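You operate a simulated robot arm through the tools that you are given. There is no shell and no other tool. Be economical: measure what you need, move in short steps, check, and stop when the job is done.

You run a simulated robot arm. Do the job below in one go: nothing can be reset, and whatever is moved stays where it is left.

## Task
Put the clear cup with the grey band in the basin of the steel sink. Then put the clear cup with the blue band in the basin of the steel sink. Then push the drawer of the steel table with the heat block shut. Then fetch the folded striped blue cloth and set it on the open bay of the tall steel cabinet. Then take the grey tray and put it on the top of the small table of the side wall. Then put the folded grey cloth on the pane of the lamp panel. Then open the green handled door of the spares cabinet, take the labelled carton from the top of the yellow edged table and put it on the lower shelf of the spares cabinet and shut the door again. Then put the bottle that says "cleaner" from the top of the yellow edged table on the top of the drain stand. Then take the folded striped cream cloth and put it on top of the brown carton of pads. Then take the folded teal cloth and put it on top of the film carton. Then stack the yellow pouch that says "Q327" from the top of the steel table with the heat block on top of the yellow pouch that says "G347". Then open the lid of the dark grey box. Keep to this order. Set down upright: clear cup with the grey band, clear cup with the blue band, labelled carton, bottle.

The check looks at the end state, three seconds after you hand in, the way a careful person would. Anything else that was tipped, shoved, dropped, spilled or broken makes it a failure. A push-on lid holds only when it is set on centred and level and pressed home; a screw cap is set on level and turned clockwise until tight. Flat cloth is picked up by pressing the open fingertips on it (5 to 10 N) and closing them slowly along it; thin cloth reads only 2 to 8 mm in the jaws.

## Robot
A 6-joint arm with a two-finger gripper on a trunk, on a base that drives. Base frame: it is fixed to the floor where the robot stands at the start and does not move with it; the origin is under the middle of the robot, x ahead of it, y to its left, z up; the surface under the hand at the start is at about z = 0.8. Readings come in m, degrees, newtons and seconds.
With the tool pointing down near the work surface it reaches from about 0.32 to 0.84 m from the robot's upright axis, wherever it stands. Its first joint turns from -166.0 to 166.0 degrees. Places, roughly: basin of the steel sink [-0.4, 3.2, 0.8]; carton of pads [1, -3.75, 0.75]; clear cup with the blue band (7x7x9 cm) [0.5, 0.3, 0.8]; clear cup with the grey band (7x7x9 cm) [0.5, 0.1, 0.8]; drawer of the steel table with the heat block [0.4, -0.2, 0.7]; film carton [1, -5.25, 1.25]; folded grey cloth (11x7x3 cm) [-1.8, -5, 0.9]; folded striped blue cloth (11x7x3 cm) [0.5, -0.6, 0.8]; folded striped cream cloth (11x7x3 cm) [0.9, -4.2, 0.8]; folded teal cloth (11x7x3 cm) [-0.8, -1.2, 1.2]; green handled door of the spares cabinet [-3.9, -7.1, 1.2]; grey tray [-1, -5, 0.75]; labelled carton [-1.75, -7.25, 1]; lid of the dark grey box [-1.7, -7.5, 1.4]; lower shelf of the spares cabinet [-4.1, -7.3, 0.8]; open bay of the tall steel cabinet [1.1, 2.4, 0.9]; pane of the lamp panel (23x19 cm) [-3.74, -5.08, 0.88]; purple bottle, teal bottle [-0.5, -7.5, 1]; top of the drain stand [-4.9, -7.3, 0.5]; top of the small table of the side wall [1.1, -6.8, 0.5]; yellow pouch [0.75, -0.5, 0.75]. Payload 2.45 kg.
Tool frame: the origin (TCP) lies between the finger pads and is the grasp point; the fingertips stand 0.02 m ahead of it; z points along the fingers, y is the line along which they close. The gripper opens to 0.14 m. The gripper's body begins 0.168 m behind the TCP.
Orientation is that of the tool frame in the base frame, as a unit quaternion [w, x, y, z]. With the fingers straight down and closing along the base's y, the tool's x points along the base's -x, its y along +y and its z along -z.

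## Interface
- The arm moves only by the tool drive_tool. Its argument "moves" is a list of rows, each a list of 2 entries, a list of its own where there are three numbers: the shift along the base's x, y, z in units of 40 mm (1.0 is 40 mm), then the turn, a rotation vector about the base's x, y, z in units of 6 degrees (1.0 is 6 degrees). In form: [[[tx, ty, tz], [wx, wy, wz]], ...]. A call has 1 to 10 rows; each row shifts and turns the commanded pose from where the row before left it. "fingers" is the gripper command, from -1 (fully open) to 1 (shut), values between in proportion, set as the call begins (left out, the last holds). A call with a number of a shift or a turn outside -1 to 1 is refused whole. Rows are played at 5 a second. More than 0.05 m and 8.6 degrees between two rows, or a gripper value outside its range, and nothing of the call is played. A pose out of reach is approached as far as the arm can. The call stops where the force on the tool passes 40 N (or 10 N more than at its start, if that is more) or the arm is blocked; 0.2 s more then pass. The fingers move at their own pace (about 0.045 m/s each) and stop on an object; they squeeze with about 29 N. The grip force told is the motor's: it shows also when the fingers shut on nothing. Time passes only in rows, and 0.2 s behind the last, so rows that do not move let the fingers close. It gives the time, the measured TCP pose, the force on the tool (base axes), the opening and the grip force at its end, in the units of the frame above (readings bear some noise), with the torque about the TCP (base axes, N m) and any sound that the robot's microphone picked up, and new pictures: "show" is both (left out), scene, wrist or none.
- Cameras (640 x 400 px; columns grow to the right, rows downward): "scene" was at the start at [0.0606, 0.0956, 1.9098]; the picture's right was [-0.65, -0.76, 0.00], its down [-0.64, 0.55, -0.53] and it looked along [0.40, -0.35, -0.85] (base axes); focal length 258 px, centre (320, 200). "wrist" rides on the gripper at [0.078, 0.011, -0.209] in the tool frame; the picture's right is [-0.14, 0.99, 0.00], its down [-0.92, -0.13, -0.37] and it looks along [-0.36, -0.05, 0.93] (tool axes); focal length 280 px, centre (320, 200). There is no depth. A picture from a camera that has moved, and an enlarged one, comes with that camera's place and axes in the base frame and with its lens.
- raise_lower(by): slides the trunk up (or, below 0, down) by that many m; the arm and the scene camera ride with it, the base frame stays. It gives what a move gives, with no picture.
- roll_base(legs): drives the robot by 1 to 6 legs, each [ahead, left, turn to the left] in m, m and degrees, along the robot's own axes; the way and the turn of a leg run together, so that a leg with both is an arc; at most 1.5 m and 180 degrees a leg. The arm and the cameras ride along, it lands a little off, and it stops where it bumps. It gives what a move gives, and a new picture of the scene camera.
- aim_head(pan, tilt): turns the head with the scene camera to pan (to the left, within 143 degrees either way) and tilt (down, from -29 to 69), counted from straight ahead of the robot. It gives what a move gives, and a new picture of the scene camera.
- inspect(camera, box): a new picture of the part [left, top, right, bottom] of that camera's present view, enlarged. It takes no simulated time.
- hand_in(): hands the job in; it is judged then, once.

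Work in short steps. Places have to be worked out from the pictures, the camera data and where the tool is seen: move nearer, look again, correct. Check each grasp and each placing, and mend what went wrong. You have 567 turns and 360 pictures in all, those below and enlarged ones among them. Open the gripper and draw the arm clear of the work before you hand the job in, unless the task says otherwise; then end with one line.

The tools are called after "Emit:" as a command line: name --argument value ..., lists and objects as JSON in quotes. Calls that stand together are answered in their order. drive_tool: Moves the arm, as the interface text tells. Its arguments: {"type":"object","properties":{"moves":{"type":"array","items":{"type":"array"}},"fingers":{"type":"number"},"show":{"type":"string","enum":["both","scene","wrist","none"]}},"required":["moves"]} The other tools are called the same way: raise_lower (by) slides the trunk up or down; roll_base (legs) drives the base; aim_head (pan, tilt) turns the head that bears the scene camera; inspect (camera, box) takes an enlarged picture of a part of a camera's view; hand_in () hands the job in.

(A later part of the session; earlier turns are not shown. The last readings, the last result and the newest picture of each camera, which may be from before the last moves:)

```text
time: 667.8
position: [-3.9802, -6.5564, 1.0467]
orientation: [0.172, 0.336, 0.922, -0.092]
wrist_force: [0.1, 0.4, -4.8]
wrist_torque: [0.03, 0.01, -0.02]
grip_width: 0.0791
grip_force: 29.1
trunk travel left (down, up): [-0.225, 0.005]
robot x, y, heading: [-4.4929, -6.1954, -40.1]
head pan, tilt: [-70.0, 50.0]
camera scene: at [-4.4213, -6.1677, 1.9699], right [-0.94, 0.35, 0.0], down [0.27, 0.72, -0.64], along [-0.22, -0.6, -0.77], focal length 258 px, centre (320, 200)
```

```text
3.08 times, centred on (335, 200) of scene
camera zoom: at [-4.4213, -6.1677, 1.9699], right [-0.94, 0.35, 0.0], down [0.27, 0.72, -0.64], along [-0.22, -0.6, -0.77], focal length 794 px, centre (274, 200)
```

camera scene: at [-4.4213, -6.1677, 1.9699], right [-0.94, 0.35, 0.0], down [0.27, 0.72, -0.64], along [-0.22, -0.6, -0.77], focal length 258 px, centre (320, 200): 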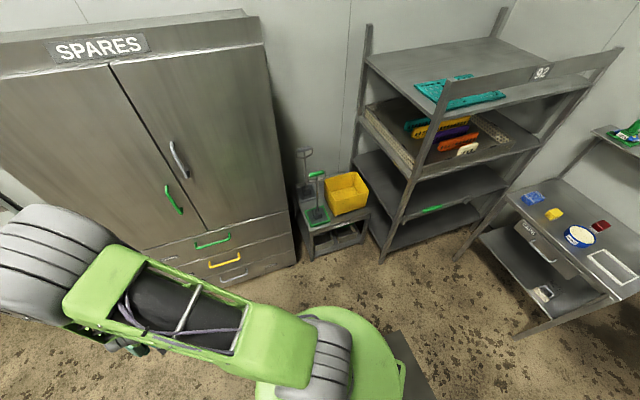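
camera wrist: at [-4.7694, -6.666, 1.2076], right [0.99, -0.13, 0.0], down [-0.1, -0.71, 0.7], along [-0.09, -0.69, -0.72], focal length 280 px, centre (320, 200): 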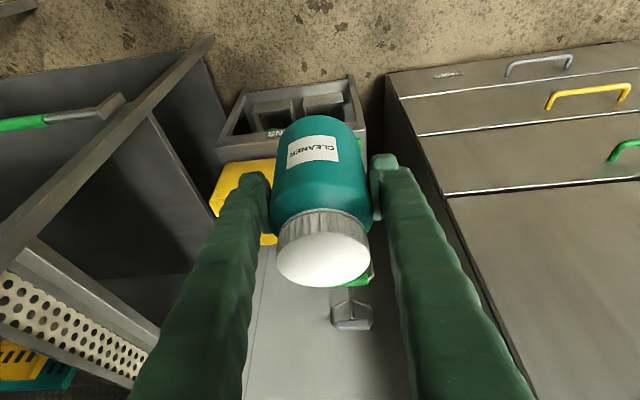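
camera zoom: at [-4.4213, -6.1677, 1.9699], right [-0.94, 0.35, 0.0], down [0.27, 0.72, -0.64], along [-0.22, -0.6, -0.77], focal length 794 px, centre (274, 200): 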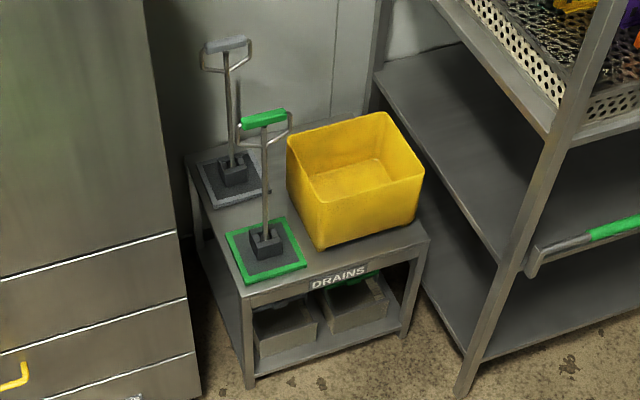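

The stand's top: two plunger mats on the left, bucket on the right; there's a free area behind the bucket at ≈(-4.97, -7.46). I'll turn back and approach with the hand shifted toward that x.

Emit:
roll_base --legs '[[0, 0, -50], [0, -0.32, 0]]'

Emit:
drive_tool --moves '[[[-0.8, 0, 0.2], [0, 0, 0]], [[-0.8, 0, 0.2], [0, 0, 0]], [[-0.8, 0, 0.2], [0, 0, 0]], [[-0.8, 0, 0], [0, 0, 0]]]' --fingers 1 --show "none"

```text
time: 673.4
position: [-4.7607, -6.8182, 1.0462]
orientation: [0.118, 0.693, 0.694, -0.156]
wrist_force: [1.0, 0.8, -4.1]
wrist_torque: [-0.02, 0.0, 0.03]
grip_width: 0.0791
grip_force: 29.6
trunk travel left (down, up): [-0.225, 0.005]
robot x, y, heading: [-4.8121, -6.1947, -90.3]
head pan, tilt: [-70.0, 50.0]
camera scene: at [-4.7491, -6.2309, 1.9699], right [-0.34, 0.94, 0.0], down [0.72, 0.26, -0.64], along [-0.6, -0.22, -0.77], focal length 258 px, centre (320, 200)
```

scene: 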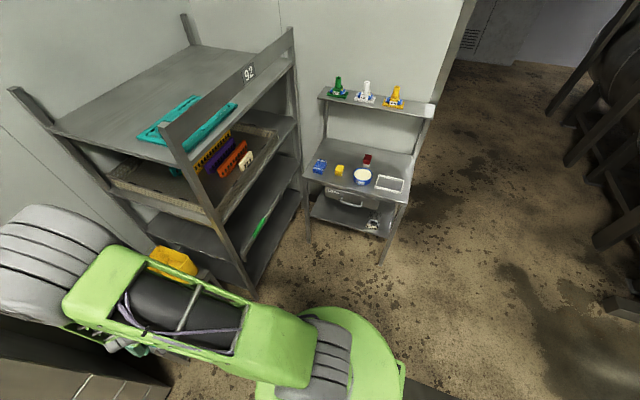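

```text
time: 674.4
position: [-4.8891, -6.8172, 1.0677]
orientation: [0.118, 0.693, 0.694, -0.156]
wrist_force: [-0.9, -0.5, -4.4]
wrist_torque: [-0.01, -0.06, 0.01]
grip_width: 0.0791
grip_force: 29.1
trunk travel left (down, up): [-0.225, 0.005]
robot x, y, heading: [-4.8127, -6.1946, -90.5]
head pan, tilt: [-70.0, 50.0]
```

Emit:
roll_base --legs '[[0.3, 0, 0.4]]'

Emit:
aim_head --pan 0 --tilt 55

Emit:
drive_tool --moves '[[[-0.7, 0, 0], [0, 0, 0]], [[-0.7, 0, 0], [0, 0, 0]]]' --fingers 1 --show "wrist"

```text
time: 676.5
position: [-4.8845, -7.1245, 1.0671]
orientation: [0.117, 0.692, 0.695, -0.156]
wrist_force: [-0.4, -0.6, -4.8]
wrist_torque: [0.01, 0.0, 0.01]
grip_width: 0.0788
grip_force: 28.6
trunk travel left (down, up): [-0.225, 0.005]
robot x, y, heading: [-4.8163, -6.5001, -90.2]
head pan, tilt: [-70.0, 50.0]
camera scene: at [-4.7491, -6.5375, 1.9699], right [-0.34, 0.94, 0.0], down [0.72, 0.26, -0.64], along [-0.6, -0.22, -0.77], focal length 258 px, centre (320, 200)
```

scene: 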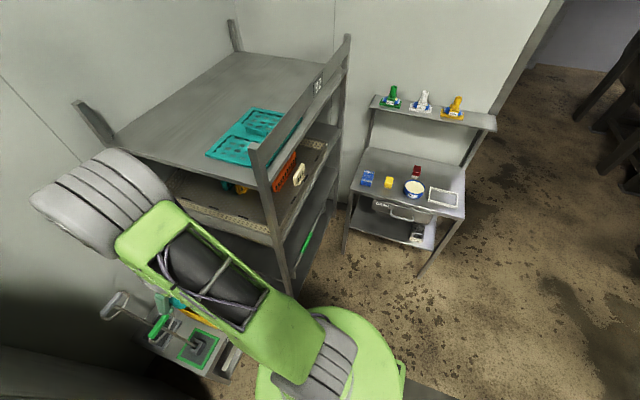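

```text
time: 677.9
position: [-4.8862, -7.1248, 1.0676]
orientation: [0.118, 0.691, 0.696, -0.156]
wrist_force: [-0.4, -0.1, -4.0]
wrist_torque: [-0.01, 0.04, -0.01]
grip_width: 0.079
grip_force: 29.1
trunk travel left (down, up): [-0.225, 0.005]
robot x, y, heading: [-4.8163, -6.5028, -89.9]
head pan, tilt: [0.0, 55.0]
camera scene: at [-4.6768, -6.5817, 1.9634], right [-1.0, 0.0, 0.0], down [0.0, 0.82, -0.57], along [0.0, -0.57, -0.82], focal length 258 px, centre (320, 200)
```

scene: 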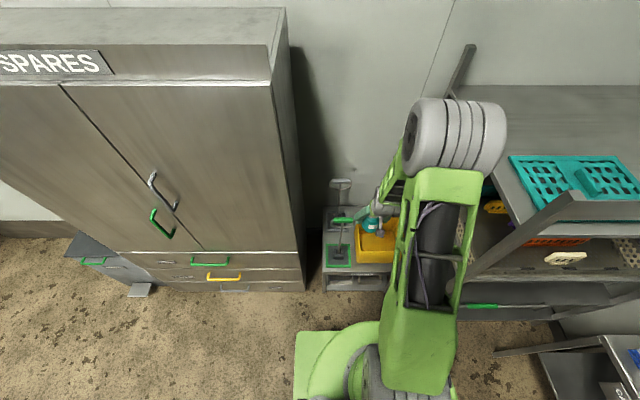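

```text
time: 678.5
position: [-4.943, -7.1222, 1.0678]
orientation: [0.118, 0.691, 0.696, -0.156]
wrist_force: [0.1, 0.5, -4.4]
wrist_torque: [0.02, -0.03, -0.01]
grip_width: 0.079
grip_force: 29.7
trunk travel left (down, up): [-0.225, 0.005]
robot x, y, heading: [-4.8195, -6.4985, -90.1]
head pan, tilt: [0.0, 55.0]
camera wrist: at [-4.9219, -6.9715, 1.23], right [0.99, -0.13, 0.0], down [-0.09, -0.71, 0.7], along [-0.09, -0.69, -0.72], focal length 280 px, centre (320, 200)
```

wrist: 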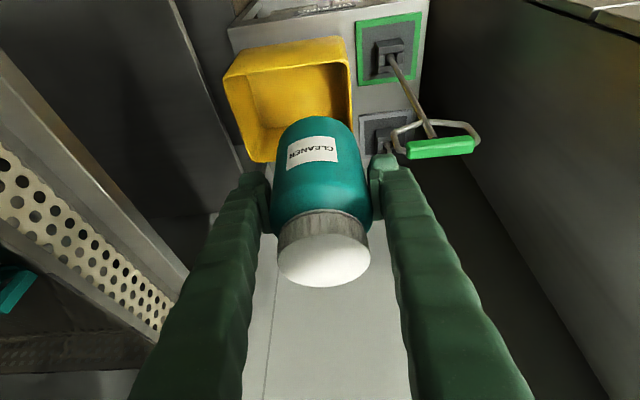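

Base 12 cm ahead, then extending over the free area behind the bucket.

Emit:
roll_base --legs '[[0.12, 0, 0]]'

Emit:
drive_tool --moves '[[[-0.5, -0.6, -0.2], [0, 0, 0]], [[-0.5, -0.7, -0.2], [0, 0, 0]], [[0, -0.8, -0.2], [0, 0, 0]], [[0, -0.8, -0.2], [0, 0, 0]], [[0, -0.8, -0.2], [0, 0, 0]], [[0, -0.8, -0.2], [0, 0, 0]], [[0, -0.5, -0.2], [0, 0, 0]]]' --fingers 1 --show "wrist"

```text
time: 679.7
position: [-4.943, -7.2427, 1.0671]
orientation: [0.118, 0.692, 0.695, -0.155]
wrist_force: [0.7, -0.5, -4.9]
wrist_torque: [0.02, 0.01, 0.0]
grip_width: 0.0791
grip_force: 29.4
trunk travel left (down, up): [-0.225, 0.005]
robot x, y, heading: [-4.8112, -6.6191, -90.1]
head pan, tilt: [0.0, 55.0]
camera scene: at [-4.6769, -6.7031, 1.9632], right [-1.0, 0.0, 0.0], down [0.0, 0.82, -0.57], along [0.0, -0.57, -0.82], focal length 258 px, centre (320, 200)
```

scene: 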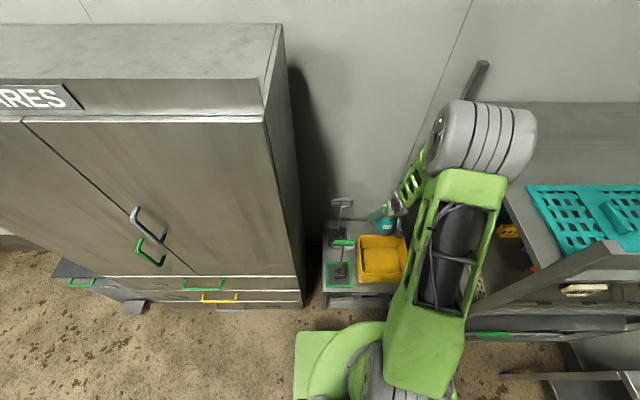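

```text
time: 681.3
position: [-4.989, -7.4328, 1.0057]
orientation: [0.128, 0.689, 0.696, -0.154]
wrist_force: [0.5, 0.1, -3.6]
wrist_torque: [0.01, 0.01, 0.01]
grip_width: 0.0791
grip_force: 29.1
out of reach, approached as far as the arm can: row 6, 7
trunk travel left (down, up): [-0.225, 0.005]
robot x, y, heading: [-4.8153, -6.617, -90.3]
head pan, tilt: [0.0, 55.0]
camera wrist: at [-4.9708, -7.2797, 1.166], right [0.99, -0.13, 0.02], down [-0.1, -0.7, 0.7], along [-0.08, -0.7, -0.71], focal length 280 px, centre (320, 200)
```

wrist: 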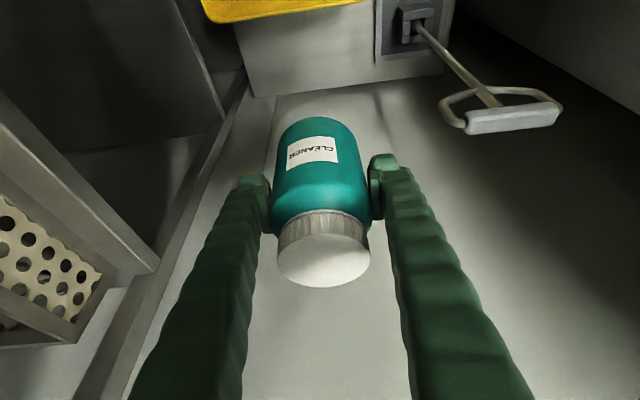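

Free area confirmed: y −7.375…−7.555. Target bottle at (-4.99, -7.465). Lowering the trunk.

Emit:
raise_lower --by -0.22

Emit:
drive_tool --moves '[[[0, -0.4, -0.4], [-0.15, 0, 0]], [[0, -0.4, -0.4], [0, 0, 0]], [[0, 0, -0.4], [0, 0, 0]]]' --fingers 1 --show "both"

```text
time: 683.7
position: [-4.9888, -7.432, 0.7874]
orientation: [0.127, 0.689, 0.696, -0.155]
wrist_force: [-0.1, -0.7, -4.2]
wrist_torque: [-0.02, -0.04, 0.02]
grip_width: 0.0788
grip_force: 29.1
trunk travel left (down, up): [-0.005, 0.225]
robot x, y, heading: [-4.8162, -6.6178, -90.0]
head pan, tilt: [0.0, 55.0]
```

```text
time: 684.5
position: [-4.9863, -7.4651, 0.7378]
orientation: [0.134, 0.689, 0.695, -0.159]
wrist_force: [0.9, 0.1, -5.2]
wrist_torque: [0.0, 0.01, -0.01]
grip_width: 0.079
grip_force: 29.7
trunk travel left (down, up): [-0.005, 0.225]
robot x, y, heading: [-4.8125, -6.6203, -90.2]
head pan, tilt: [0.0, 55.0]
camera scene: at [-4.6768, -6.7007, 1.7434], right [-1.0, 0.0, 0.0], down [0.0, 0.82, -0.57], along [0.0, -0.57, -0.82], focal length 258 px, centre (320, 200)
camera wrist: at [-4.9696, -7.3091, 0.8951], right [0.99, -0.12, 0.02], down [-0.1, -0.69, 0.72], along [-0.07, -0.71, -0.7], focal length 280 px, centre (320, 200)
```

scene: 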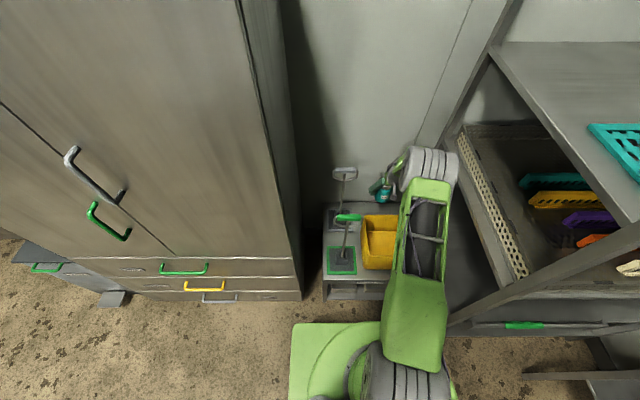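
wrist: 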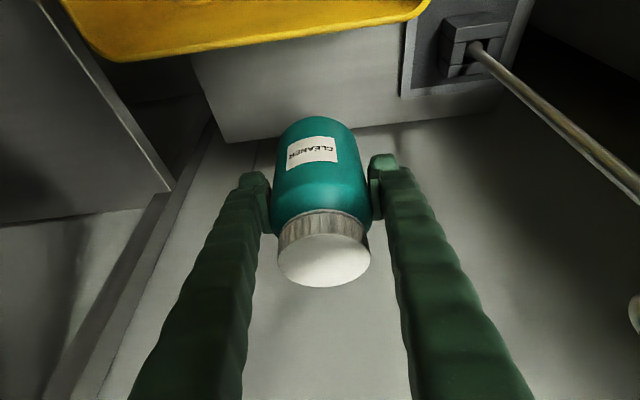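

On target. Lowering toward the stand, slowly at the end.

Emit:
drive_tool --moves '[[[0, 0, -0.7], [0.25, 0, 0]], [[0, 0, -0.7], [0, 0, 0]], [[0, 0, -0.7], [0, 0, 0]], [[0, 0, -0.7], [0, 0, 0]], [[0, 0, -0.6], [0, 0, 0]]]' --fingers 1 --show "both"

```text
time: 685.7
position: [-4.9889, -7.4627, 0.6015]
orientation: [0.126, 0.69, 0.696, -0.151]
wrist_force: [0.5, -0.9, -4.1]
wrist_torque: [0.06, -0.02, -0.02]
grip_width: 0.0786
grip_force: 29.0
trunk travel left (down, up): [-0.005, 0.225]
robot x, y, heading: [-4.8149, -6.618, -89.6]
head pan, tilt: [0.0, 55.0]
camera scene: at [-4.6769, -6.7007, 1.7434], right [-1.0, 0.0, 0.0], down [0.0, 0.82, -0.57], along [0.0, -0.57, -0.82], focal length 258 px, centre (320, 200)
camera wrist: at [-4.9716, -7.3101, 0.7619], right [0.99, -0.12, 0.02], down [-0.1, -0.71, 0.7], along [-0.07, -0.69, -0.72], focal length 280 px, centre (320, 200)
```

scene: 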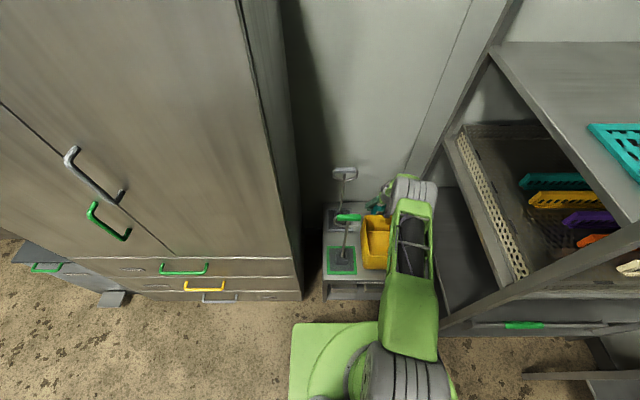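
wrist: 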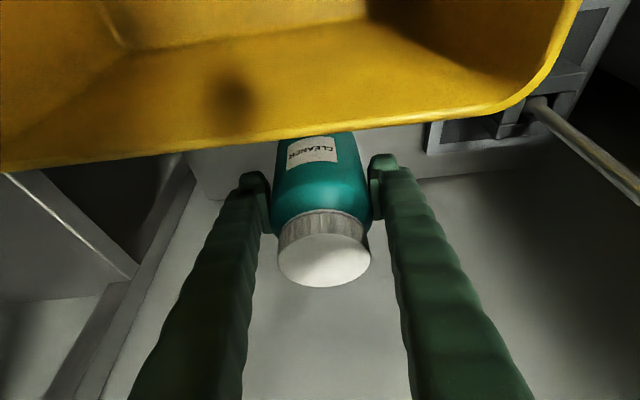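

Clear of the bucket rim. Final lowering in small steps.

Emit:
drive_tool --moves '[[[0, 0, -0.3], [0, 0, 0]], [[0, 0, -0.2], [0, 0, 0]], [[0, 0, -0.15], [0, 0, 0]], [[0, 0, -0.12], [0, 0, 0]], [[0, 0, -0.12], [0, 0, 0]], [[0, 0, -0.12], [0, 0, 0]], [[0, 0, -0.12], [0, 0, 0]]]' --fingers 1 --show "none"

```text
time: 687.3
position: [-4.9886, -7.4633, 0.5564]
orientation: [0.128, 0.69, 0.697, -0.15]
wrist_force: [-0.2, -0.8, -4.8]
wrist_torque: [0.01, 0.01, 0.03]
grip_width: 0.079
grip_force: 28.6
trunk travel left (down, up): [-0.005, 0.225]
robot x, y, heading: [-4.8169, -6.6195, -90.1]
head pan, tilt: [0.0, 55.0]
```

Emit:
drive_tool --moves '[[[0, 0, -0.12], [0, 0, 0]], [[0, 0, -0.12], [0, 0, 0]], [[0, 0, -0.12], [0, 0, 0]], [[0, 0, -0.12], [0, 0, 0]]]' --fingers 1 --show "wrist"

```text
time: 688.3
position: [-4.9878, -7.4638, 0.5384]
orientation: [0.13, 0.689, 0.697, -0.15]
wrist_force: [0.1, 0.5, -4.3]
wrist_torque: [0.0, -0.01, 0.01]
grip_width: 0.0789
grip_force: 29.0
trunk travel left (down, up): [-0.005, 0.225]
robot x, y, heading: [-4.814, -6.6166, -89.9]
head pan, tilt: [0.0, 55.0]
camera wrist: at [-4.9714, -7.3108, 0.6992], right [0.99, -0.12, 0.02], down [-0.1, -0.71, 0.7], along [-0.07, -0.7, -0.71], focal length 280 px, centre (320, 200)
```

wrist: 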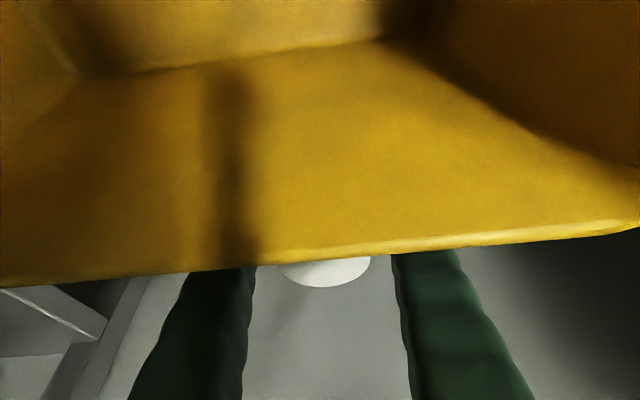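

Hand body gets close to the bucket rim; moving 2.5 cm further back before continuing down.

Emit:
drive_tool --moves '[[[0, -0.3, 0.1], [0, 0, 0]], [[0, -0.3, 0], [0, 0, 0]], [[0, 0, -0.15], [0, 0, 0]], [[0, 0, -0.12], [0, 0, 0]], [[0, 0, -0.12], [0, 0, 0]], [[0, 0, -0.12], [0, 0, 0]]]' --fingers 1 --show "none"

```text
time: 689.7
position: [-4.9935, -7.4632, 0.5251]
orientation: [0.13, 0.689, 0.697, -0.151]
wrist_force: [-0.9, 0.3, -4.1]
wrist_torque: [0.0, 0.0, -0.03]
grip_width: 0.079
grip_force: 29.4
out of reach, approached as far as the arm can: row 1, 2, 3, 5
trunk travel left (down, up): [-0.005, 0.225]
robot x, y, heading: [-4.8136, -6.6212, -90.1]
head pan, tilt: [0.0, 55.0]
```

Reach limit — advancing the base 3.5 cm instead.

Emit:
drive_tool --moves '[[[0, 0, 0.2], [0, 0, 0]]]' --fingers 1 --show "none"

Emit:
roll_base --legs '[[0.035, 0, 0]]'

Emit:
drive_tool --moves '[[[0, 0, -0.2], [0, 0, 0]], [[0, 0, -0.15], [0, 0, 0]], [[0, 0, -0.12], [0, 0, 0]], [[0, 0, -0.12], [0, 0, 0]], [[0, 0, -0.12], [0, 0, 0]]]' --fingers 1 --show "wrist"

```text
time: 690.1
position: [-4.9934, -7.4629, 0.5329]
orientation: [0.129, 0.689, 0.697, -0.149]
wrist_force: [-0.3, 0.5, -4.5]
wrist_torque: [-0.03, 0.0, -0.02]
grip_width: 0.079
grip_force: 29.1
trunk travel left (down, up): [-0.005, 0.225]
robot x, y, heading: [-4.8162, -6.616, -90.2]
head pan, tilt: [0.0, 55.0]
```

```text
time: 690.9
position: [-4.9921, -7.497, 0.5341]
orientation: [0.128, 0.689, 0.697, -0.15]
wrist_force: [0.4, 0.0, -5.0]
wrist_torque: [-0.03, 0.01, -0.02]
grip_width: 0.0791
grip_force: 28.8
trunk travel left (down, up): [-0.005, 0.225]
robot x, y, heading: [-4.8188, -6.6553, -90.0]
head pan, tilt: [0.0, 55.0]
camera scene: at [-4.6768, -6.7358, 1.7433], right [-1.0, 0.0, 0.0], down [0.0, 0.82, -0.57], along [0.0, -0.57, -0.82], focal length 258 px, centre (320, 200)
```

scene: 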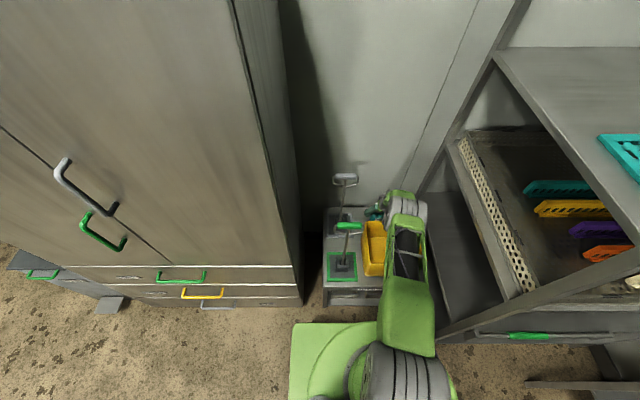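

```text
time: 692.1
position: [-4.9936, -7.501, 0.5111]
orientation: [0.134, 0.689, 0.695, -0.156]
wrist_force: [-5.8, -5.1, 26.3]
wrist_torque: [0.16, -0.22, -0.14]
grip_width: 0.0794
grip_force: 28.8
trunk travel left (down, up): [-0.005, 0.225]
robot x, y, heading: [-4.8152, -6.6561, -90.0]
head pan, tilt: [0.0, 55.0]
camera wrist: at [-4.9792, -7.3459, 0.6704], right [0.99, -0.12, 0.03], down [-0.1, -0.7, 0.71], along [-0.07, -0.71, -0.7], focal length 280 px, centre (320, 200)
```

wrist: 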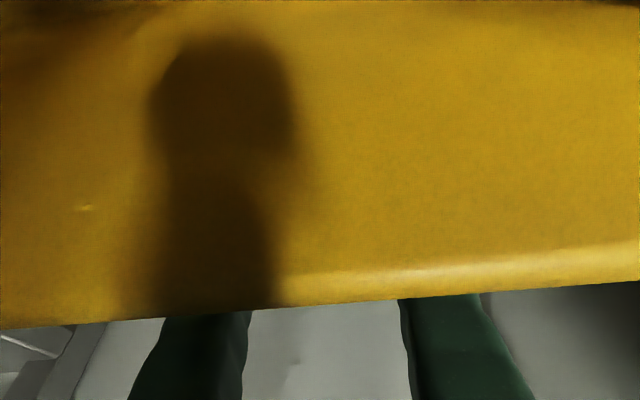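

Force is central with tiny torque, so it is the bottle on the stand (top ≈0.45). Easing, opening, and rising straight up.

Emit:
drive_tool --moves '[[[0, 0, 0.08], [0, 0, 0]]]' --fingers 1 --show "none"

Emit:
drive_tool --moves '[[[0, 0, 0], [0, 0, 0]], [[0, 0, 0], [0, 0, 0]], [[0, 0, 0], [0, 0, 0]]]' --fingers -0.5 --show "none"

Emit:
drive_tool --moves '[[[0, 0, 0.4], [0, 0, 0]], [[0, 0, 0.6], [0, 0, 0]], [[0, 0, 0.8], [0, 0, 0]], [[0, 0, 0.8], [0, 0, 0]], [[0, 0, 0.8], [0, 0, 0]], [[0, 0, 0.8], [0, 0, 0]]]' --fingers -0.5 --show "wrist"

```text
time: 692.5
position: [-4.9945, -7.4989, 0.5099]
orientation: [0.131, 0.689, 0.696, -0.152]
wrist_force: [-3.7, -7.0, 17.9]
wrist_torque: [-0.18, -0.13, -0.09]
grip_width: 0.0793
grip_force: 29.1
trunk travel left (down, up): [-0.005, 0.225]
robot x, y, heading: [-4.8164, -6.6542, -89.9]
head pan, tilt: [0.0, 55.0]
```

```text
time: 693.3
position: [-4.9933, -7.4974, 0.5095]
orientation: [0.131, 0.689, 0.697, -0.15]
wrist_force: [0.5, 0.5, 0.0]
wrist_torque: [0.0, 0.01, 0.04]
grip_width: 0.1052
grip_force: 0.1
trunk travel left (down, up): [-0.005, 0.225]
robot x, y, heading: [-4.8137, -6.6525, -90.1]
head pan, tilt: [0.0, 55.0]
```

```text
time: 694.7
position: [-4.992, -7.4986, 0.6765]
orientation: [0.129, 0.689, 0.697, -0.149]
wrist_force: [-0.3, -0.2, 0.0]
wrist_torque: [-0.02, 0.01, -0.01]
grip_width: 0.1051
grip_force: 0.0
trunk travel left (down, up): [-0.005, 0.225]
robot x, y, heading: [-4.8167, -6.6548, -90.1]
head pan, tilt: [0.0, 55.0]
camera wrist: at [-4.9762, -7.3453, 0.8366], right [0.99, -0.12, 0.02], down [-0.1, -0.71, 0.7], along [-0.07, -0.7, -0.71], focal length 280 px, centre (320, 200)
```

wrist: 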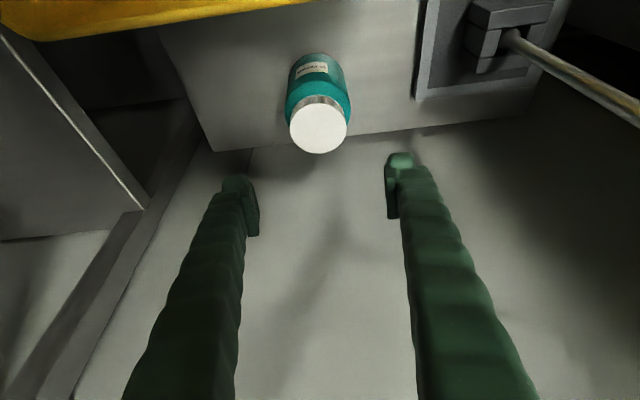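

Bottle stands upright on the drain stand. Raising the trunk and arm clear, then backing away.

Emit:
raise_lower --by 0.17

Emit:
drive_tool --moves '[[[0, 0, 0.8], [0, 0, 0]], [[0, 0.4, 0.8], [0, 0, 0]], [[0, 0.6, 0.8], [0, 0, 0]], [[0, 0.8, 0.5], [0, 0, 0]], [[0, 0.8, 0], [0, 0, 0]], [[0, 0.8, 0], [0, 0, 0]], [[0.3, 0.8, 0], [0, 0, 0]]]' --fingers 0 --show "none"

Emit:
roll_base --legs '[[-0.45, 0, 0]]'

Emit:
inspect --camera "scene" --box '[310, 130, 450, 260]'

```text
time: 696.6
position: [-4.9926, -7.4995, 0.846]
orientation: [0.129, 0.689, 0.697, -0.151]
wrist_force: [-0.1, -0.6, 0.0]
wrist_torque: [0.02, 0.01, 0.02]
grip_width: 0.105
grip_force: 0.1
trunk travel left (down, up): [-0.175, 0.055]
robot x, y, heading: [-4.8145, -6.6525, -90.0]
head pan, tilt: [0.0, 55.0]
```

```text
time: 698.2
position: [-4.982, -7.3283, 0.9608]
orientation: [0.127, 0.686, 0.701, -0.149]
wrist_force: [0.3, 0.2, -0.7]
wrist_torque: [0.04, -0.03, -0.03]
grip_width: 0.0701
grip_force: 0.1
trunk travel left (down, up): [-0.175, 0.055]
robot x, y, heading: [-4.8167, -6.6533, -89.9]
head pan, tilt: [0.0, 55.0]
```

```text
time: 701.0
position: [-4.9877, -6.874, 0.963]
orientation: [0.128, 0.692, 0.694, -0.151]
wrist_force: [0.2, -0.2, -1.1]
wrist_torque: [0.03, -0.01, -0.04]
grip_width: 0.07
grip_force: 0.0
trunk travel left (down, up): [-0.175, 0.055]
robot x, y, heading: [-4.8141, -6.1963, -90.6]
head pan, tilt: [0.0, 55.0]
camera scene: at [-4.6756, -6.2815, 1.9135], right [-1.0, 0.01, 0.0], down [0.01, 0.82, -0.57], along [0.0, -0.57, -0.82], focal length 258 px, centre (320, 200)
```

scene: 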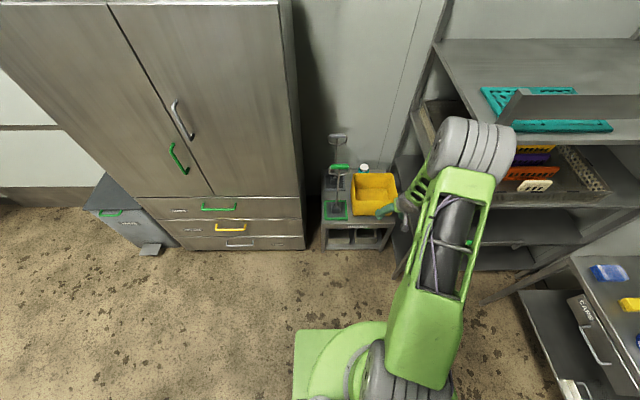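

```text
3.08 times, centred on (380, 195) of scene
camera zoom: at [-4.6756, -6.2815, 1.9135], right [-1.0, 0.01, 0.0], down [0.01, 0.82, -0.57], along [0.0, -0.57, -0.82], focal length 794 px, centre (135, 215)
```

zoom: 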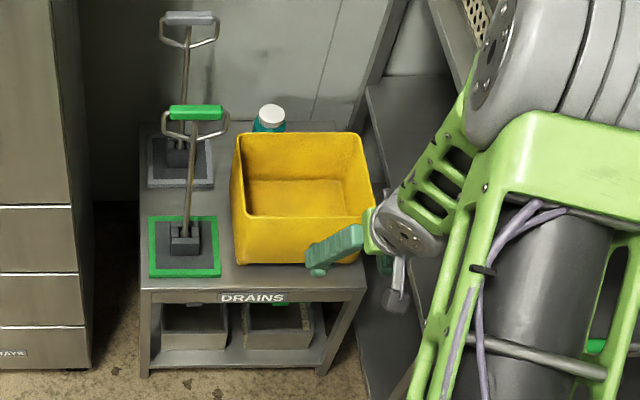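

Bottle placement is good. Now heading to the left bench for the cream cloth: round the tables, then facing +x.

Emit:
roll_base --legs '[[0, 1.15, 0], [0, 1.12, 0.5], [-1.1, 0, 0], [-1.0, 0, 0]]'

Emit:
roll_base --legs '[[0, 0, 90], [1.2, 0, 0], [0.9, 0, 0]]'

Emit:
aim_head --pan 15 --tilt 40

```text
time: 730.8
position: [-2.7187, -4.8559, 0.9621]
orientation: [0.127, 0.699, 0.687, -0.152]
wrist_force: [0.4, -0.6, -0.6]
wrist_torque: [-0.02, 0.04, 0.03]
grip_width: 0.07
grip_force: 0.0
trunk travel left (down, up): [-0.175, 0.055]
robot x, y, heading: [-2.5333, -4.1824, -91.6]
head pan, tilt: [0.0, 55.0]
camera scene: at [-2.3954, -4.2687, 1.9134], right [-1.0, 0.03, 0.0], down [0.02, 0.82, -0.57], along [-0.02, -0.57, -0.82], focal length 258 px, centre (320, 200)
```

scene: 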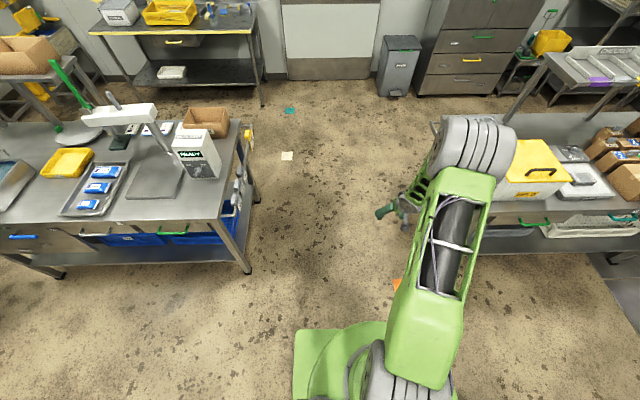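

```text
time: 745.1
position: [0.2331, -4.4898, 0.9616]
orientation: [0.198, 0.024, 0.98, -0.021]
wrist_force: [0.2, 0.1, -0.3]
wrist_torque: [0.0, 0.01, 0.0]
grip_width: 0.0699
grip_force: 0.1
trunk travel left (down, up): [-0.175, 0.055]
robot x, y, heading: [-0.4331, -4.2811, -3.4]
head pan, tilt: [0.0, 55.0]
camera scene: at [-0.3431, -4.1458, 1.9134], right [-0.06, -1.0, 0.0], down [-0.82, 0.05, -0.57], along [0.57, -0.03, -0.82], focal length 258 px, centre (320, 200)
```

scene: 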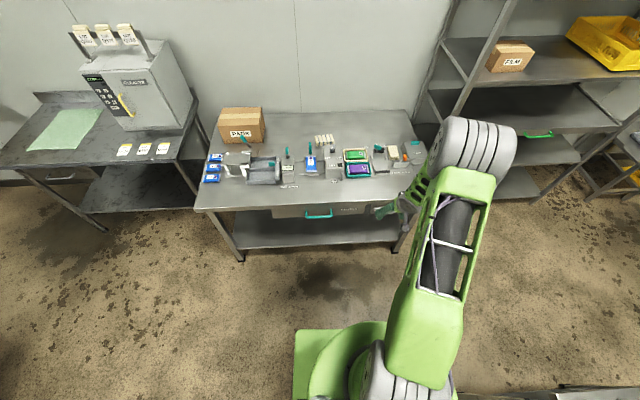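

```text
time: 745.8
position: [0.2326, -4.4892, 0.963]
orientation: [0.196, 0.024, 0.98, -0.021]
wrist_force: [0.5, -0.1, 1.2]
wrist_torque: [-0.01, 0.0, -0.01]
grip_width: 0.07
grip_force: 0.1
trunk travel left (down, up): [-0.175, 0.055]
robot x, y, heading: [-0.4338, -4.278, -3.3]
head pan, tilt: [15.0, 40.0]
camera scene: at [-0.3322, -4.1244, 1.934], right [0.2, -0.98, 0.0], down [-0.63, -0.13, -0.77], along [0.75, 0.15, -0.64], focal length 258 px, centre (320, 200)
```

scene: 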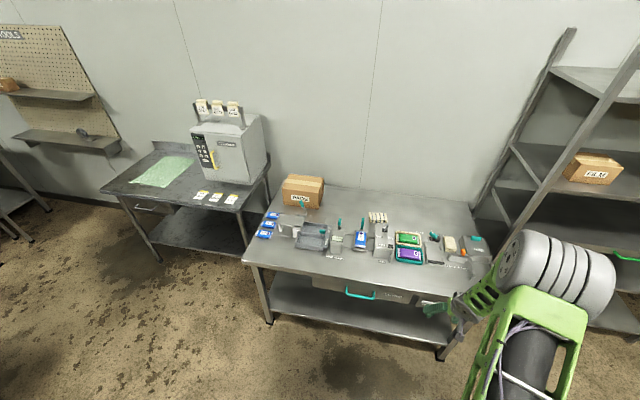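

Cream cloth ≈(0.893, -4.25); PADS carton top ≈(1.0, -3.74). Approaching the bench.

Emit:
drive_tool --moves '[[[0, 0, 0.8], [0, 0, 0]], [[0, 0, 0.8], [0, 0, 0]], [[0, 0.5, 0.8], [0, 0, 0]], [[0, 0.6, 0.6], [0, 0, 0]], [[0, 0.6, 0], [0, 0, 0]], [[0, 0.6, 0], [0, 0, 0]]]' --fingers -1 --show "none"

Emit:
roll_base --legs '[[0.4, 0.08, 3.3]]'

Emit:
drive_tool --moves '[[[0, 0, 0], [0, 0, 0]]]' --fingers -1 --show "wrist"

```text
time: 747.2
position: [0.2329, -4.3983, 1.0829]
orientation: [0.198, 0.022, 0.98, -0.02]
wrist_force: [0.1, -0.6, 0.0]
wrist_torque: [-0.02, -0.02, -0.01]
grip_width: 0.1401
grip_force: 0.1
trunk travel left (down, up): [-0.175, 0.055]
robot x, y, heading: [-0.4297, -4.284, -3.6]
head pan, tilt: [15.0, 40.0]
```

```text
time: 749.7
position: [0.6335, -4.2929, 1.0834]
orientation: [0.198, -0.003, 0.98, -0.014]
wrist_force: [0.2, 0.1, 0.5]
wrist_torque: [-0.01, 0.02, -0.03]
grip_width: 0.14
grip_force: 0.0
trunk travel left (down, up): [-0.175, 0.055]
robot x, y, heading: [-0.041, -4.2173, -0.3]
head pan, tilt: [15.0, 40.0]
camera scene: at [0.0548, -4.0493, 1.934], right [0.25, -0.97, 0.0], down [-0.62, -0.16, -0.77], along [0.74, 0.2, -0.64], focal length 258 px, centre (320, 200)
```

scene: 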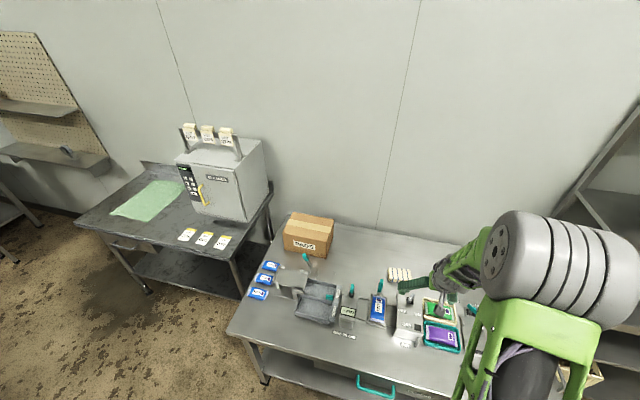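

```text
time: 750.1
position: [0.6338, -4.2934, 1.0828]
orientation: [0.197, -0.004, 0.98, -0.014]
wrist_force: [0.2, -0.2, -0.4]
wrist_torque: [0.0, -0.01, 0.01]
grip_width: 0.1401
grip_force: 0.1
trunk travel left (down, up): [-0.175, 0.055]
robot x, y, heading: [-0.0347, -4.2107, -0.0]
head pan, tilt: [15.0, 40.0]
camera wrist: at [0.4809, -4.2781, 1.2433], right [0.13, 0.99, 0.02], down [0.71, -0.11, 0.7], along [0.7, -0.07, -0.71], focal length 280 px, centre (320, 200)
```

wrist: 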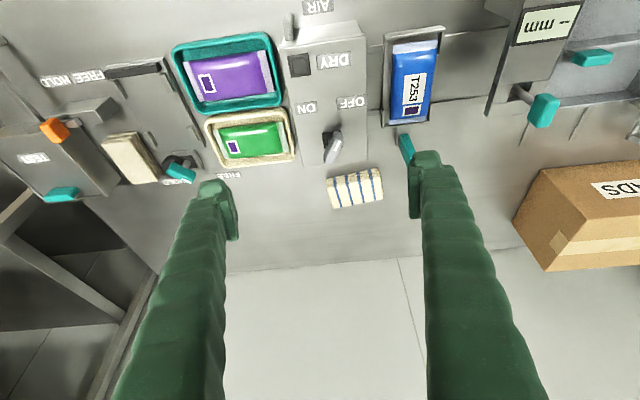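

Cloth centre ≈(0.87, -4.245), long side along y, just behind the DRY device. Moving the base 0.1 m ahead and the hand over it.

Emit:
roll_base --legs '[[0.09, 0, 0]]'

Emit:
drive_tool --moves '[[[0.8, 0.4, 0], [0, 0, 0]], [[0.8, 0.4, -0.3], [0, 0, 0]], [[0.8, 0.4, -0.6], [0, 0, 0]], [[0.6, 0, -0.8], [0, 0, 0]], [[0, 0, -0.8], [0, 0, 0]]]' --fingers -1 --show "wrist"

```text
time: 751.2
position: [0.7252, -4.2926, 1.0811]
orientation: [0.197, -0.005, 0.98, -0.014]
wrist_force: [0.5, 0.9, -0.1]
wrist_torque: [-0.03, 0.06, 0.03]
grip_width: 0.14
grip_force: 0.0
trunk travel left (down, up): [-0.175, 0.055]
robot x, y, heading: [0.0516, -4.2099, -0.2]
head pan, tilt: [15.0, 40.0]
camera scene: at [0.1469, -4.0496, 1.9339], right [0.26, -0.97, 0.0], down [-0.62, -0.16, -0.77], along [0.74, 0.2, -0.64], focal length 258 px, centre (320, 200)
```

scene: 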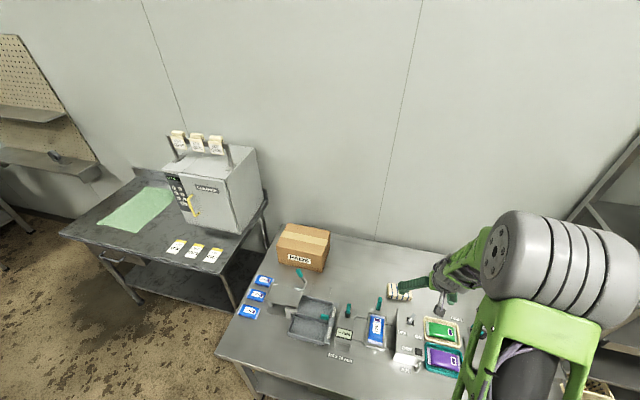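

```text
time: 752.6
position: [0.8503, -4.2847, 0.9863]
orientation: [0.204, -0.151, 0.962, -0.101]
wrist_force: [-0.5, 0.0, 0.6]
wrist_torque: [-0.02, 0.03, 0.02]
grip_width: 0.1401
grip_force: 0.1
out of reach, approached as far as the arm can: row 1, 2, 3, 4
trunk travel left (down, up): [-0.175, 0.055]
robot x, y, heading: [0.0524, -4.2131, -0.1]
head pan, tilt: [15.0, 40.0]
stopped in row 5: the arm was blocked; the commanded pose is now the measured one
camera wrist: at [0.6918, -4.2737, 1.1414], right [-0.13, 0.97, -0.2], down [0.68, 0.23, 0.7], along [0.73, -0.05, -0.69], focal length 280 px, centre (320, 200)
```

wrist: 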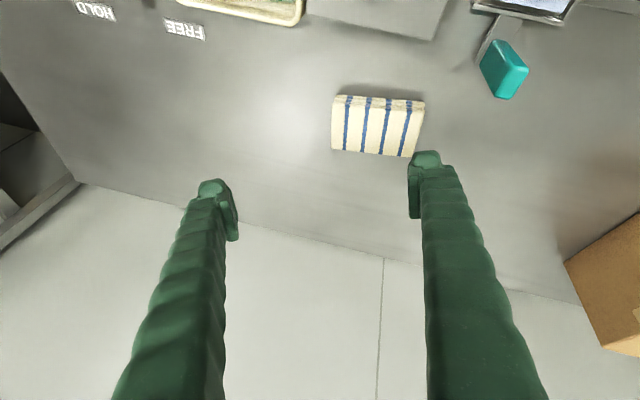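

The arm got blocked/twisted near its limit. Backing the base off to free floor to sort out the arm's pose.

Emit:
drive_tool --moves '[[[-0.5, 0, 0.5], [0, 0, 0]], [[-0.5, 0, 0.5], [0, 0, 0]]]' --fingers -0.3 --show "none"

Emit:
roll_base --legs '[[-0.6, 0, 0]]'

Emit:
aim_head --pan -30 --tilt 60

```text
time: 753.2
position: [0.8109, -4.2834, 1.0274]
orientation: [0.205, -0.151, 0.962, -0.1]
wrist_force: [-0.8, 0.1, -0.5]
wrist_torque: [0.03, -0.04, -0.01]
grip_width: 0.0909
grip_force: 0.0
trunk travel left (down, up): [-0.175, 0.055]
robot x, y, heading: [0.0545, -4.2132, 0.1]
head pan, tilt: [15.0, 40.0]
```

```text
time: 756.7
position: [0.205, -4.2734, 1.0266]
orientation: [0.206, -0.161, 0.96, -0.099]
wrist_force: [-0.3, -0.6, 0.8]
wrist_torque: [0.02, -0.03, -0.02]
grip_width: 0.0909
grip_force: 0.2
trunk travel left (down, up): [-0.175, 0.055]
robot x, y, heading: [-0.5577, -4.2183, 1.1]
head pan, tilt: [15.0, 40.0]
camera scene: at [-0.4659, -4.0525, 1.9342], right [0.28, -0.96, 0.0], down [-0.62, -0.18, -0.77], along [0.74, 0.21, -0.64], focal length 258 px, centre (320, 200)
```

scene: 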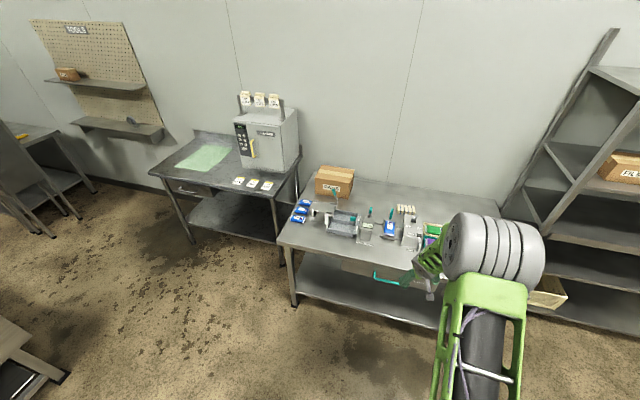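

```text
time: 757.8
position: [0.2066, -4.273, 1.0265]
orientation: [0.206, -0.161, 0.96, -0.098]
wrist_force: [-0.3, 0.5, -0.3]
wrist_torque: [0.01, 0.0, 0.02]
grip_width: 0.0908
grip_force: 0.1
trunk travel left (down, up): [-0.175, 0.055]
robot x, y, heading: [-0.5502, -4.2175, 1.0]
head pan, tilt: [-30.0, 60.0]
camera scene: at [-0.4885, -4.1082, 1.9074], right [-0.48, -0.88, 0.0], down [-0.76, 0.42, -0.5], along [0.44, -0.24, -0.87], focal length 258 px, centre (320, 200)
```

scene: 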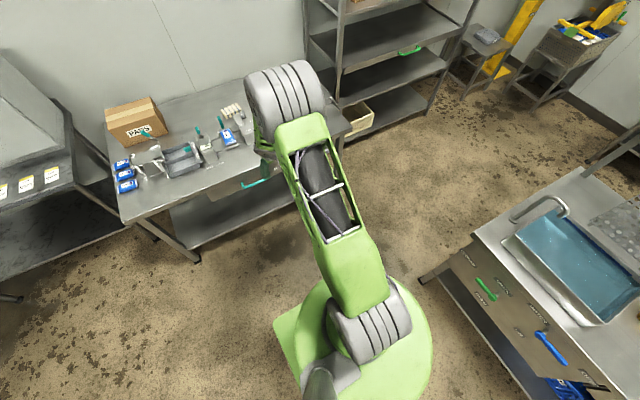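

Trying to level the hand again here in free space.

Emit:
drive_tool --moves '[[[-0.5, 0, -0.3], [0.4, 0, -0.45]], [[-0.5, 0, -0.3], [0.4, 0, -0.45]], [[-0.5, 0, -0.3], [0.4, 0, -0.45]], [[-0.5, 0, -0.3], [0.4, 0, -0.45]], [[0, 0, 0], [0.4, 0, -0.45]], [[0, 0, 0], [0.4, 0, -0.4]]]' --fingers -0.3 --show "none"

```text
time: 759.2
position: [0.1278, -4.2363, 0.9763]
orientation: [0.202, -0.022, 0.979, -0.027]
wrist_force: [-0.4, 0.4, 0.0]
wrist_torque: [-0.04, -0.01, -0.01]
grip_width: 0.0909
grip_force: 0.1
out of reach, approached as far as the arm can: row 3, 5, 6
trunk travel left (down, up): [-0.175, 0.055]
robot x, y, heading: [-0.5508, -4.2171, 1.0]
head pan, tilt: [-30.0, 60.0]
```

I suspect the wrist is in a flipped branch. I'll pitch the hand up beyond the forearm line, then swing it round the forearm axis to un-flip it. First the pitch-up.

Emit:
drive_tool --moves '[[[0.5, 0, 0.25], [0, -1, 0]], [[0.5, 0, 0.3], [0, -1, 0]], [[0.45, 0, 0.4], [0, -1, 0]], [[0.4, 0, 0.5], [0, -1, 0]], [[0.4, 0, 0.5], [0, -1, 0]], [[0.35, 0, 0.6], [0, -1, 0]], [[0.3, 0, 0.6], [0, -1, 0]], [[0.25, 0, 0.6], [0, -1, 0]], [[0.2, 0, 0.6], [0, -1, 0]], [[0.1, 0, 0.6], [0, -1, 0]]]' --fingers -0.3 --show "none"

```text
time: 761.4
position: [0.2836, -4.1367, 1.1983]
orientation: [0.663, -0.008, 0.748, -0.042]
wrist_force: [0.0, -0.3, -0.2]
wrist_torque: [-0.04, 0.02, 0.0]
grip_width: 0.091
grip_force: 0.0
out of reach, approached as far as the arm can: row 1, 2, 3, 4, 5, 6, 7, 8, 10
trunk travel left (down, up): [-0.175, 0.055]
robot x, y, heading: [-0.5562, -4.217, 1.0]
head pan, tilt: [-30.0, 60.0]
```

Emit:
drive_tool --moves '[[[-0.02, -0.42, -0.02], [0.7, 0, -0.7]], [[-0.05, -0.41, -0.05], [0.7, 0, -0.7]], [[-0.08, -0.4, -0.08], [0.7, 0, -0.7]], [[-0.1, -0.39, -0.1], [0.7, 0, -0.7]], [[-0.13, -0.37, -0.13], [0.7, 0, -0.7]]]' --fingers -0.3 --show "none"

```text
time: 762.6
position: [0.3418, -4.1478, 1.2524]
orientation: [0.632, 0.253, 0.732, -0.027]
wrist_force: [0.6, 0.3, 0.6]
wrist_torque: [-0.03, -0.01, -0.02]
grip_width: 0.0908
grip_force: 0.1
out of reach, approached as far as the arm can: row 1, 2, 3, 4, 5
trunk travel left (down, up): [-0.175, 0.055]
robot x, y, heading: [-0.5524, -4.216, 1.1]
head pan, tilt: [-30.0, 60.0]
```

That direction is limited; swinging the other way.

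Emit:
drive_tool --moves '[[[-0.2, 0.3, -0.2], [-0.7, 0, 0.7]], [[-0.2, 0.3, -0.2], [-0.7, 0, 0.7]], [[-0.2, 0.3, -0.2], [-0.7, 0, 0.7]], [[-0.2, 0.3, -0.2], [-0.7, 0, 0.7]], [[-0.2, 0.3, -0.2], [-0.7, 0, 0.7]], [[-0.02, 0.42, -0.02], [-0.7, 0, 0.7]], [[-0.05, 0.41, -0.05], [-0.7, 0, 0.7]], [[-0.08, 0.4, -0.08], [-0.7, 0, 0.7]], [[-0.1, 0.39, -0.1], [-0.7, 0, 0.7]], [[-0.13, 0.37, -0.13], [-0.7, 0, 0.7]]]' --fingers -0.3 --show "none"

```text
time: 764.8
position: [0.267, -3.9118, 1.2119]
orientation: [0.644, -0.249, 0.72, -0.065]
wrist_force: [0.1, -0.2, -0.1]
wrist_torque: [0.0, 0.0, -0.02]
grip_width: 0.0909
grip_force: 0.1
out of reach, approached as far as the arm can: row 1, 7, 8, 9, 10
trunk travel left (down, up): [-0.175, 0.055]
robot x, y, heading: [-0.5503, -4.2193, 0.8]
head pan, tilt: [-30.0, 60.0]
```

Rethinking: the wrist's second joint likely flipped sign when the hand pointed sideways at the cabinet. I'll bring the hand in and point it to the right again (as there), to undo it in a controlled way.

Emit:
drive_tool --moves '[[[-0.64, -0.33, -0.33], [0, 0, -1]], [[-0.64, -0.33, -0.33], [0, 0, -1]], [[-0.64, -0.33, -0.33], [0, 0, -1]], [[-0.64, -0.33, -0.33], [0, 0, -1]], [[-0.64, -0.33, -0.33], [0, 0, -1]], [[-0.64, -0.33, -0.33], [0, 0, -1]], [[-0.64, -0.33, -0.33], [0, 0, -1]], [[-0.64, -0.33, -0.33], [0, 0, -1]], [[-0.64, -0.33, -0.33], [0, 0, -1]], [[-0.64, -0.33, -0.33], [0, 0, -1]]]' --fingers 0.5 --show "none"

```text
time: 767.0
position: [0.0083, -4.0437, 1.0792]
orientation: [0.536, 0.132, 0.749, -0.367]
wrist_force: [0.4, 0.4, -0.1]
wrist_torque: [0.03, -0.03, -0.01]
grip_width: 0.035
grip_force: 0.0
trunk travel left (down, up): [-0.175, 0.055]
robot x, y, heading: [-0.5514, -4.2166, 1.0]
head pan, tilt: [-30.0, 60.0]
```

No limits now. Continuing to point ~75° right.

Emit:
drive_tool --moves '[[[0, 0.3, 0], [0, 0, -1]], [[0, 0.3, 0], [0, 0, -1]], [[0, 0.3, 0], [0, 0, -1]], [[0, 0.3, 0], [0, 0, -1]], [[0, 0.3, 0], [0, 0, -1]]]' --fingers 0.5 --show "none"

```text
time: 768.2
position: [0.0113, -3.9839, 1.0806]
orientation: [0.422, 0.321, 0.69, -0.493]
wrist_force: [1.0, 0.2, 0.5]
wrist_torque: [0.03, 0.0, 0.0]
grip_width: 0.0351
grip_force: 0.1
trunk travel left (down, up): [-0.175, 0.055]
robot x, y, heading: [-0.5496, -4.2138, 1.1]
head pan, tilt: [-30.0, 60.0]
```

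Now swinging the hand around the arm's lateral axis (back→down→forward), wrist roughly fixed.

Emit:
drive_tool --moves '[[[0.14, 0.13, -0.14], [0.69, -0.72, 0]], [[0.14, 0.13, -0.14], [0.69, -0.72, 0]], [[0.14, 0.13, -0.14], [0.69, -0.72, 0]], [[0.14, 0.13, -0.14], [0.69, -0.72, 0]], [[0.14, 0.13, -0.14], [0.69, -0.72, 0]], [[0.14, 0.13, -0.14], [0.69, -0.72, 0]], [[0.14, 0.13, -0.14], [0.69, -0.72, 0]], [[0.14, 0.13, -0.14], [0.69, -0.72, 0]], [[0.14, 0.13, -0.14], [0.69, -0.72, 0]], [[0.14, 0.13, -0.14], [0.69, -0.72, 0]]]' --fingers 0.5 --show "none"

```text
time: 770.4
position: [0.1172, -3.8885, 1.0391]
orientation: [0.5, 0.601, 0.618, -0.083]
wrist_force: [0.4, -0.2, -0.2]
wrist_torque: [-0.01, 0.04, -0.02]
grip_width: 0.035
grip_force: 0.0
out of reach, approached as far as the arm can: row 9, 10
trunk travel left (down, up): [-0.175, 0.055]
robot x, y, heading: [-0.5484, -4.2155, 1.2]
head pan, tilt: [-30.0, 60.0]
```

Emit:
drive_tool --moves '[[[-0.5, -0.4, 0], [0.69, -0.72, 0]], [[-0.3, -0.3, 0], [0.69, -0.72, 0]], [[-0.2, -0.2, 0], [0.69, -0.72, 0]], [[0, 0, 0.1], [0.69, -0.72, 0]], [[0, 0, 0.1], [0.69, -0.72, 0]], [[0, 0, 0.1], [0.69, -0.72, 0]], [[0, 0, 0.1], [0.69, -0.72, 0]], [[0, 0, 0.1], [0.69, -0.72, 0]]]' --fingers 0.5 --show "none"

```text
time: 772.2
position: [0.2428, -3.7634, 1.0652]
orientation: [0.493, 0.69, 0.501, 0.171]
wrist_force: [0.0, 0.0, -0.5]
wrist_torque: [-0.01, -0.02, 0.04]
grip_width: 0.0348
grip_force: 0.1
out of reach, approached as far as the arm can: row 1, 2, 3, 4, 5, 6, 7, 8
trunk travel left (down, up): [-0.175, 0.055]
robot x, y, heading: [-0.5524, -4.213, 0.9]
head pan, tilt: [-30.0, 60.0]
```

I need to see the arm's actual configuration.

Emit:
aim_head --pan 20 --tilt 55

```text
time: 773.4
position: [0.2431, -3.7643, 1.0659]
orientation: [0.492, 0.691, 0.501, 0.171]
wrist_force: [0.5, 1.0, -0.4]
wrist_torque: [0.04, -0.01, -0.01]
grip_width: 0.0349
grip_force: 0.1
trunk travel left (down, up): [-0.175, 0.055]
robot x, y, heading: [-0.5546, -4.2195, 1.2]
head pan, tilt: [20.0, 55.0]
camera scene: at [-0.4795, -4.0501, 1.9134], right [0.36, -0.93, 0.0], down [-0.76, -0.29, -0.57], along [0.54, 0.21, -0.82], focal length 258 px, centre (320, 200)
```

scene: 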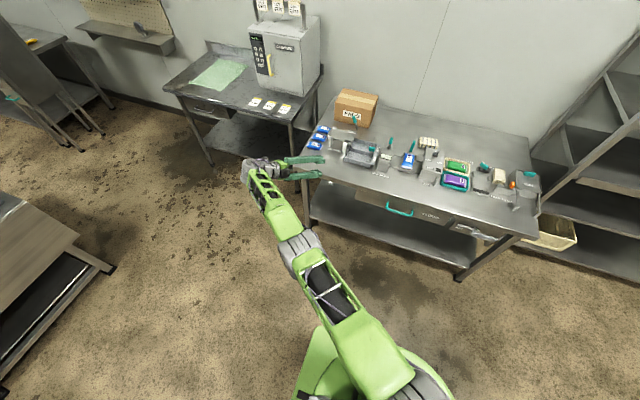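

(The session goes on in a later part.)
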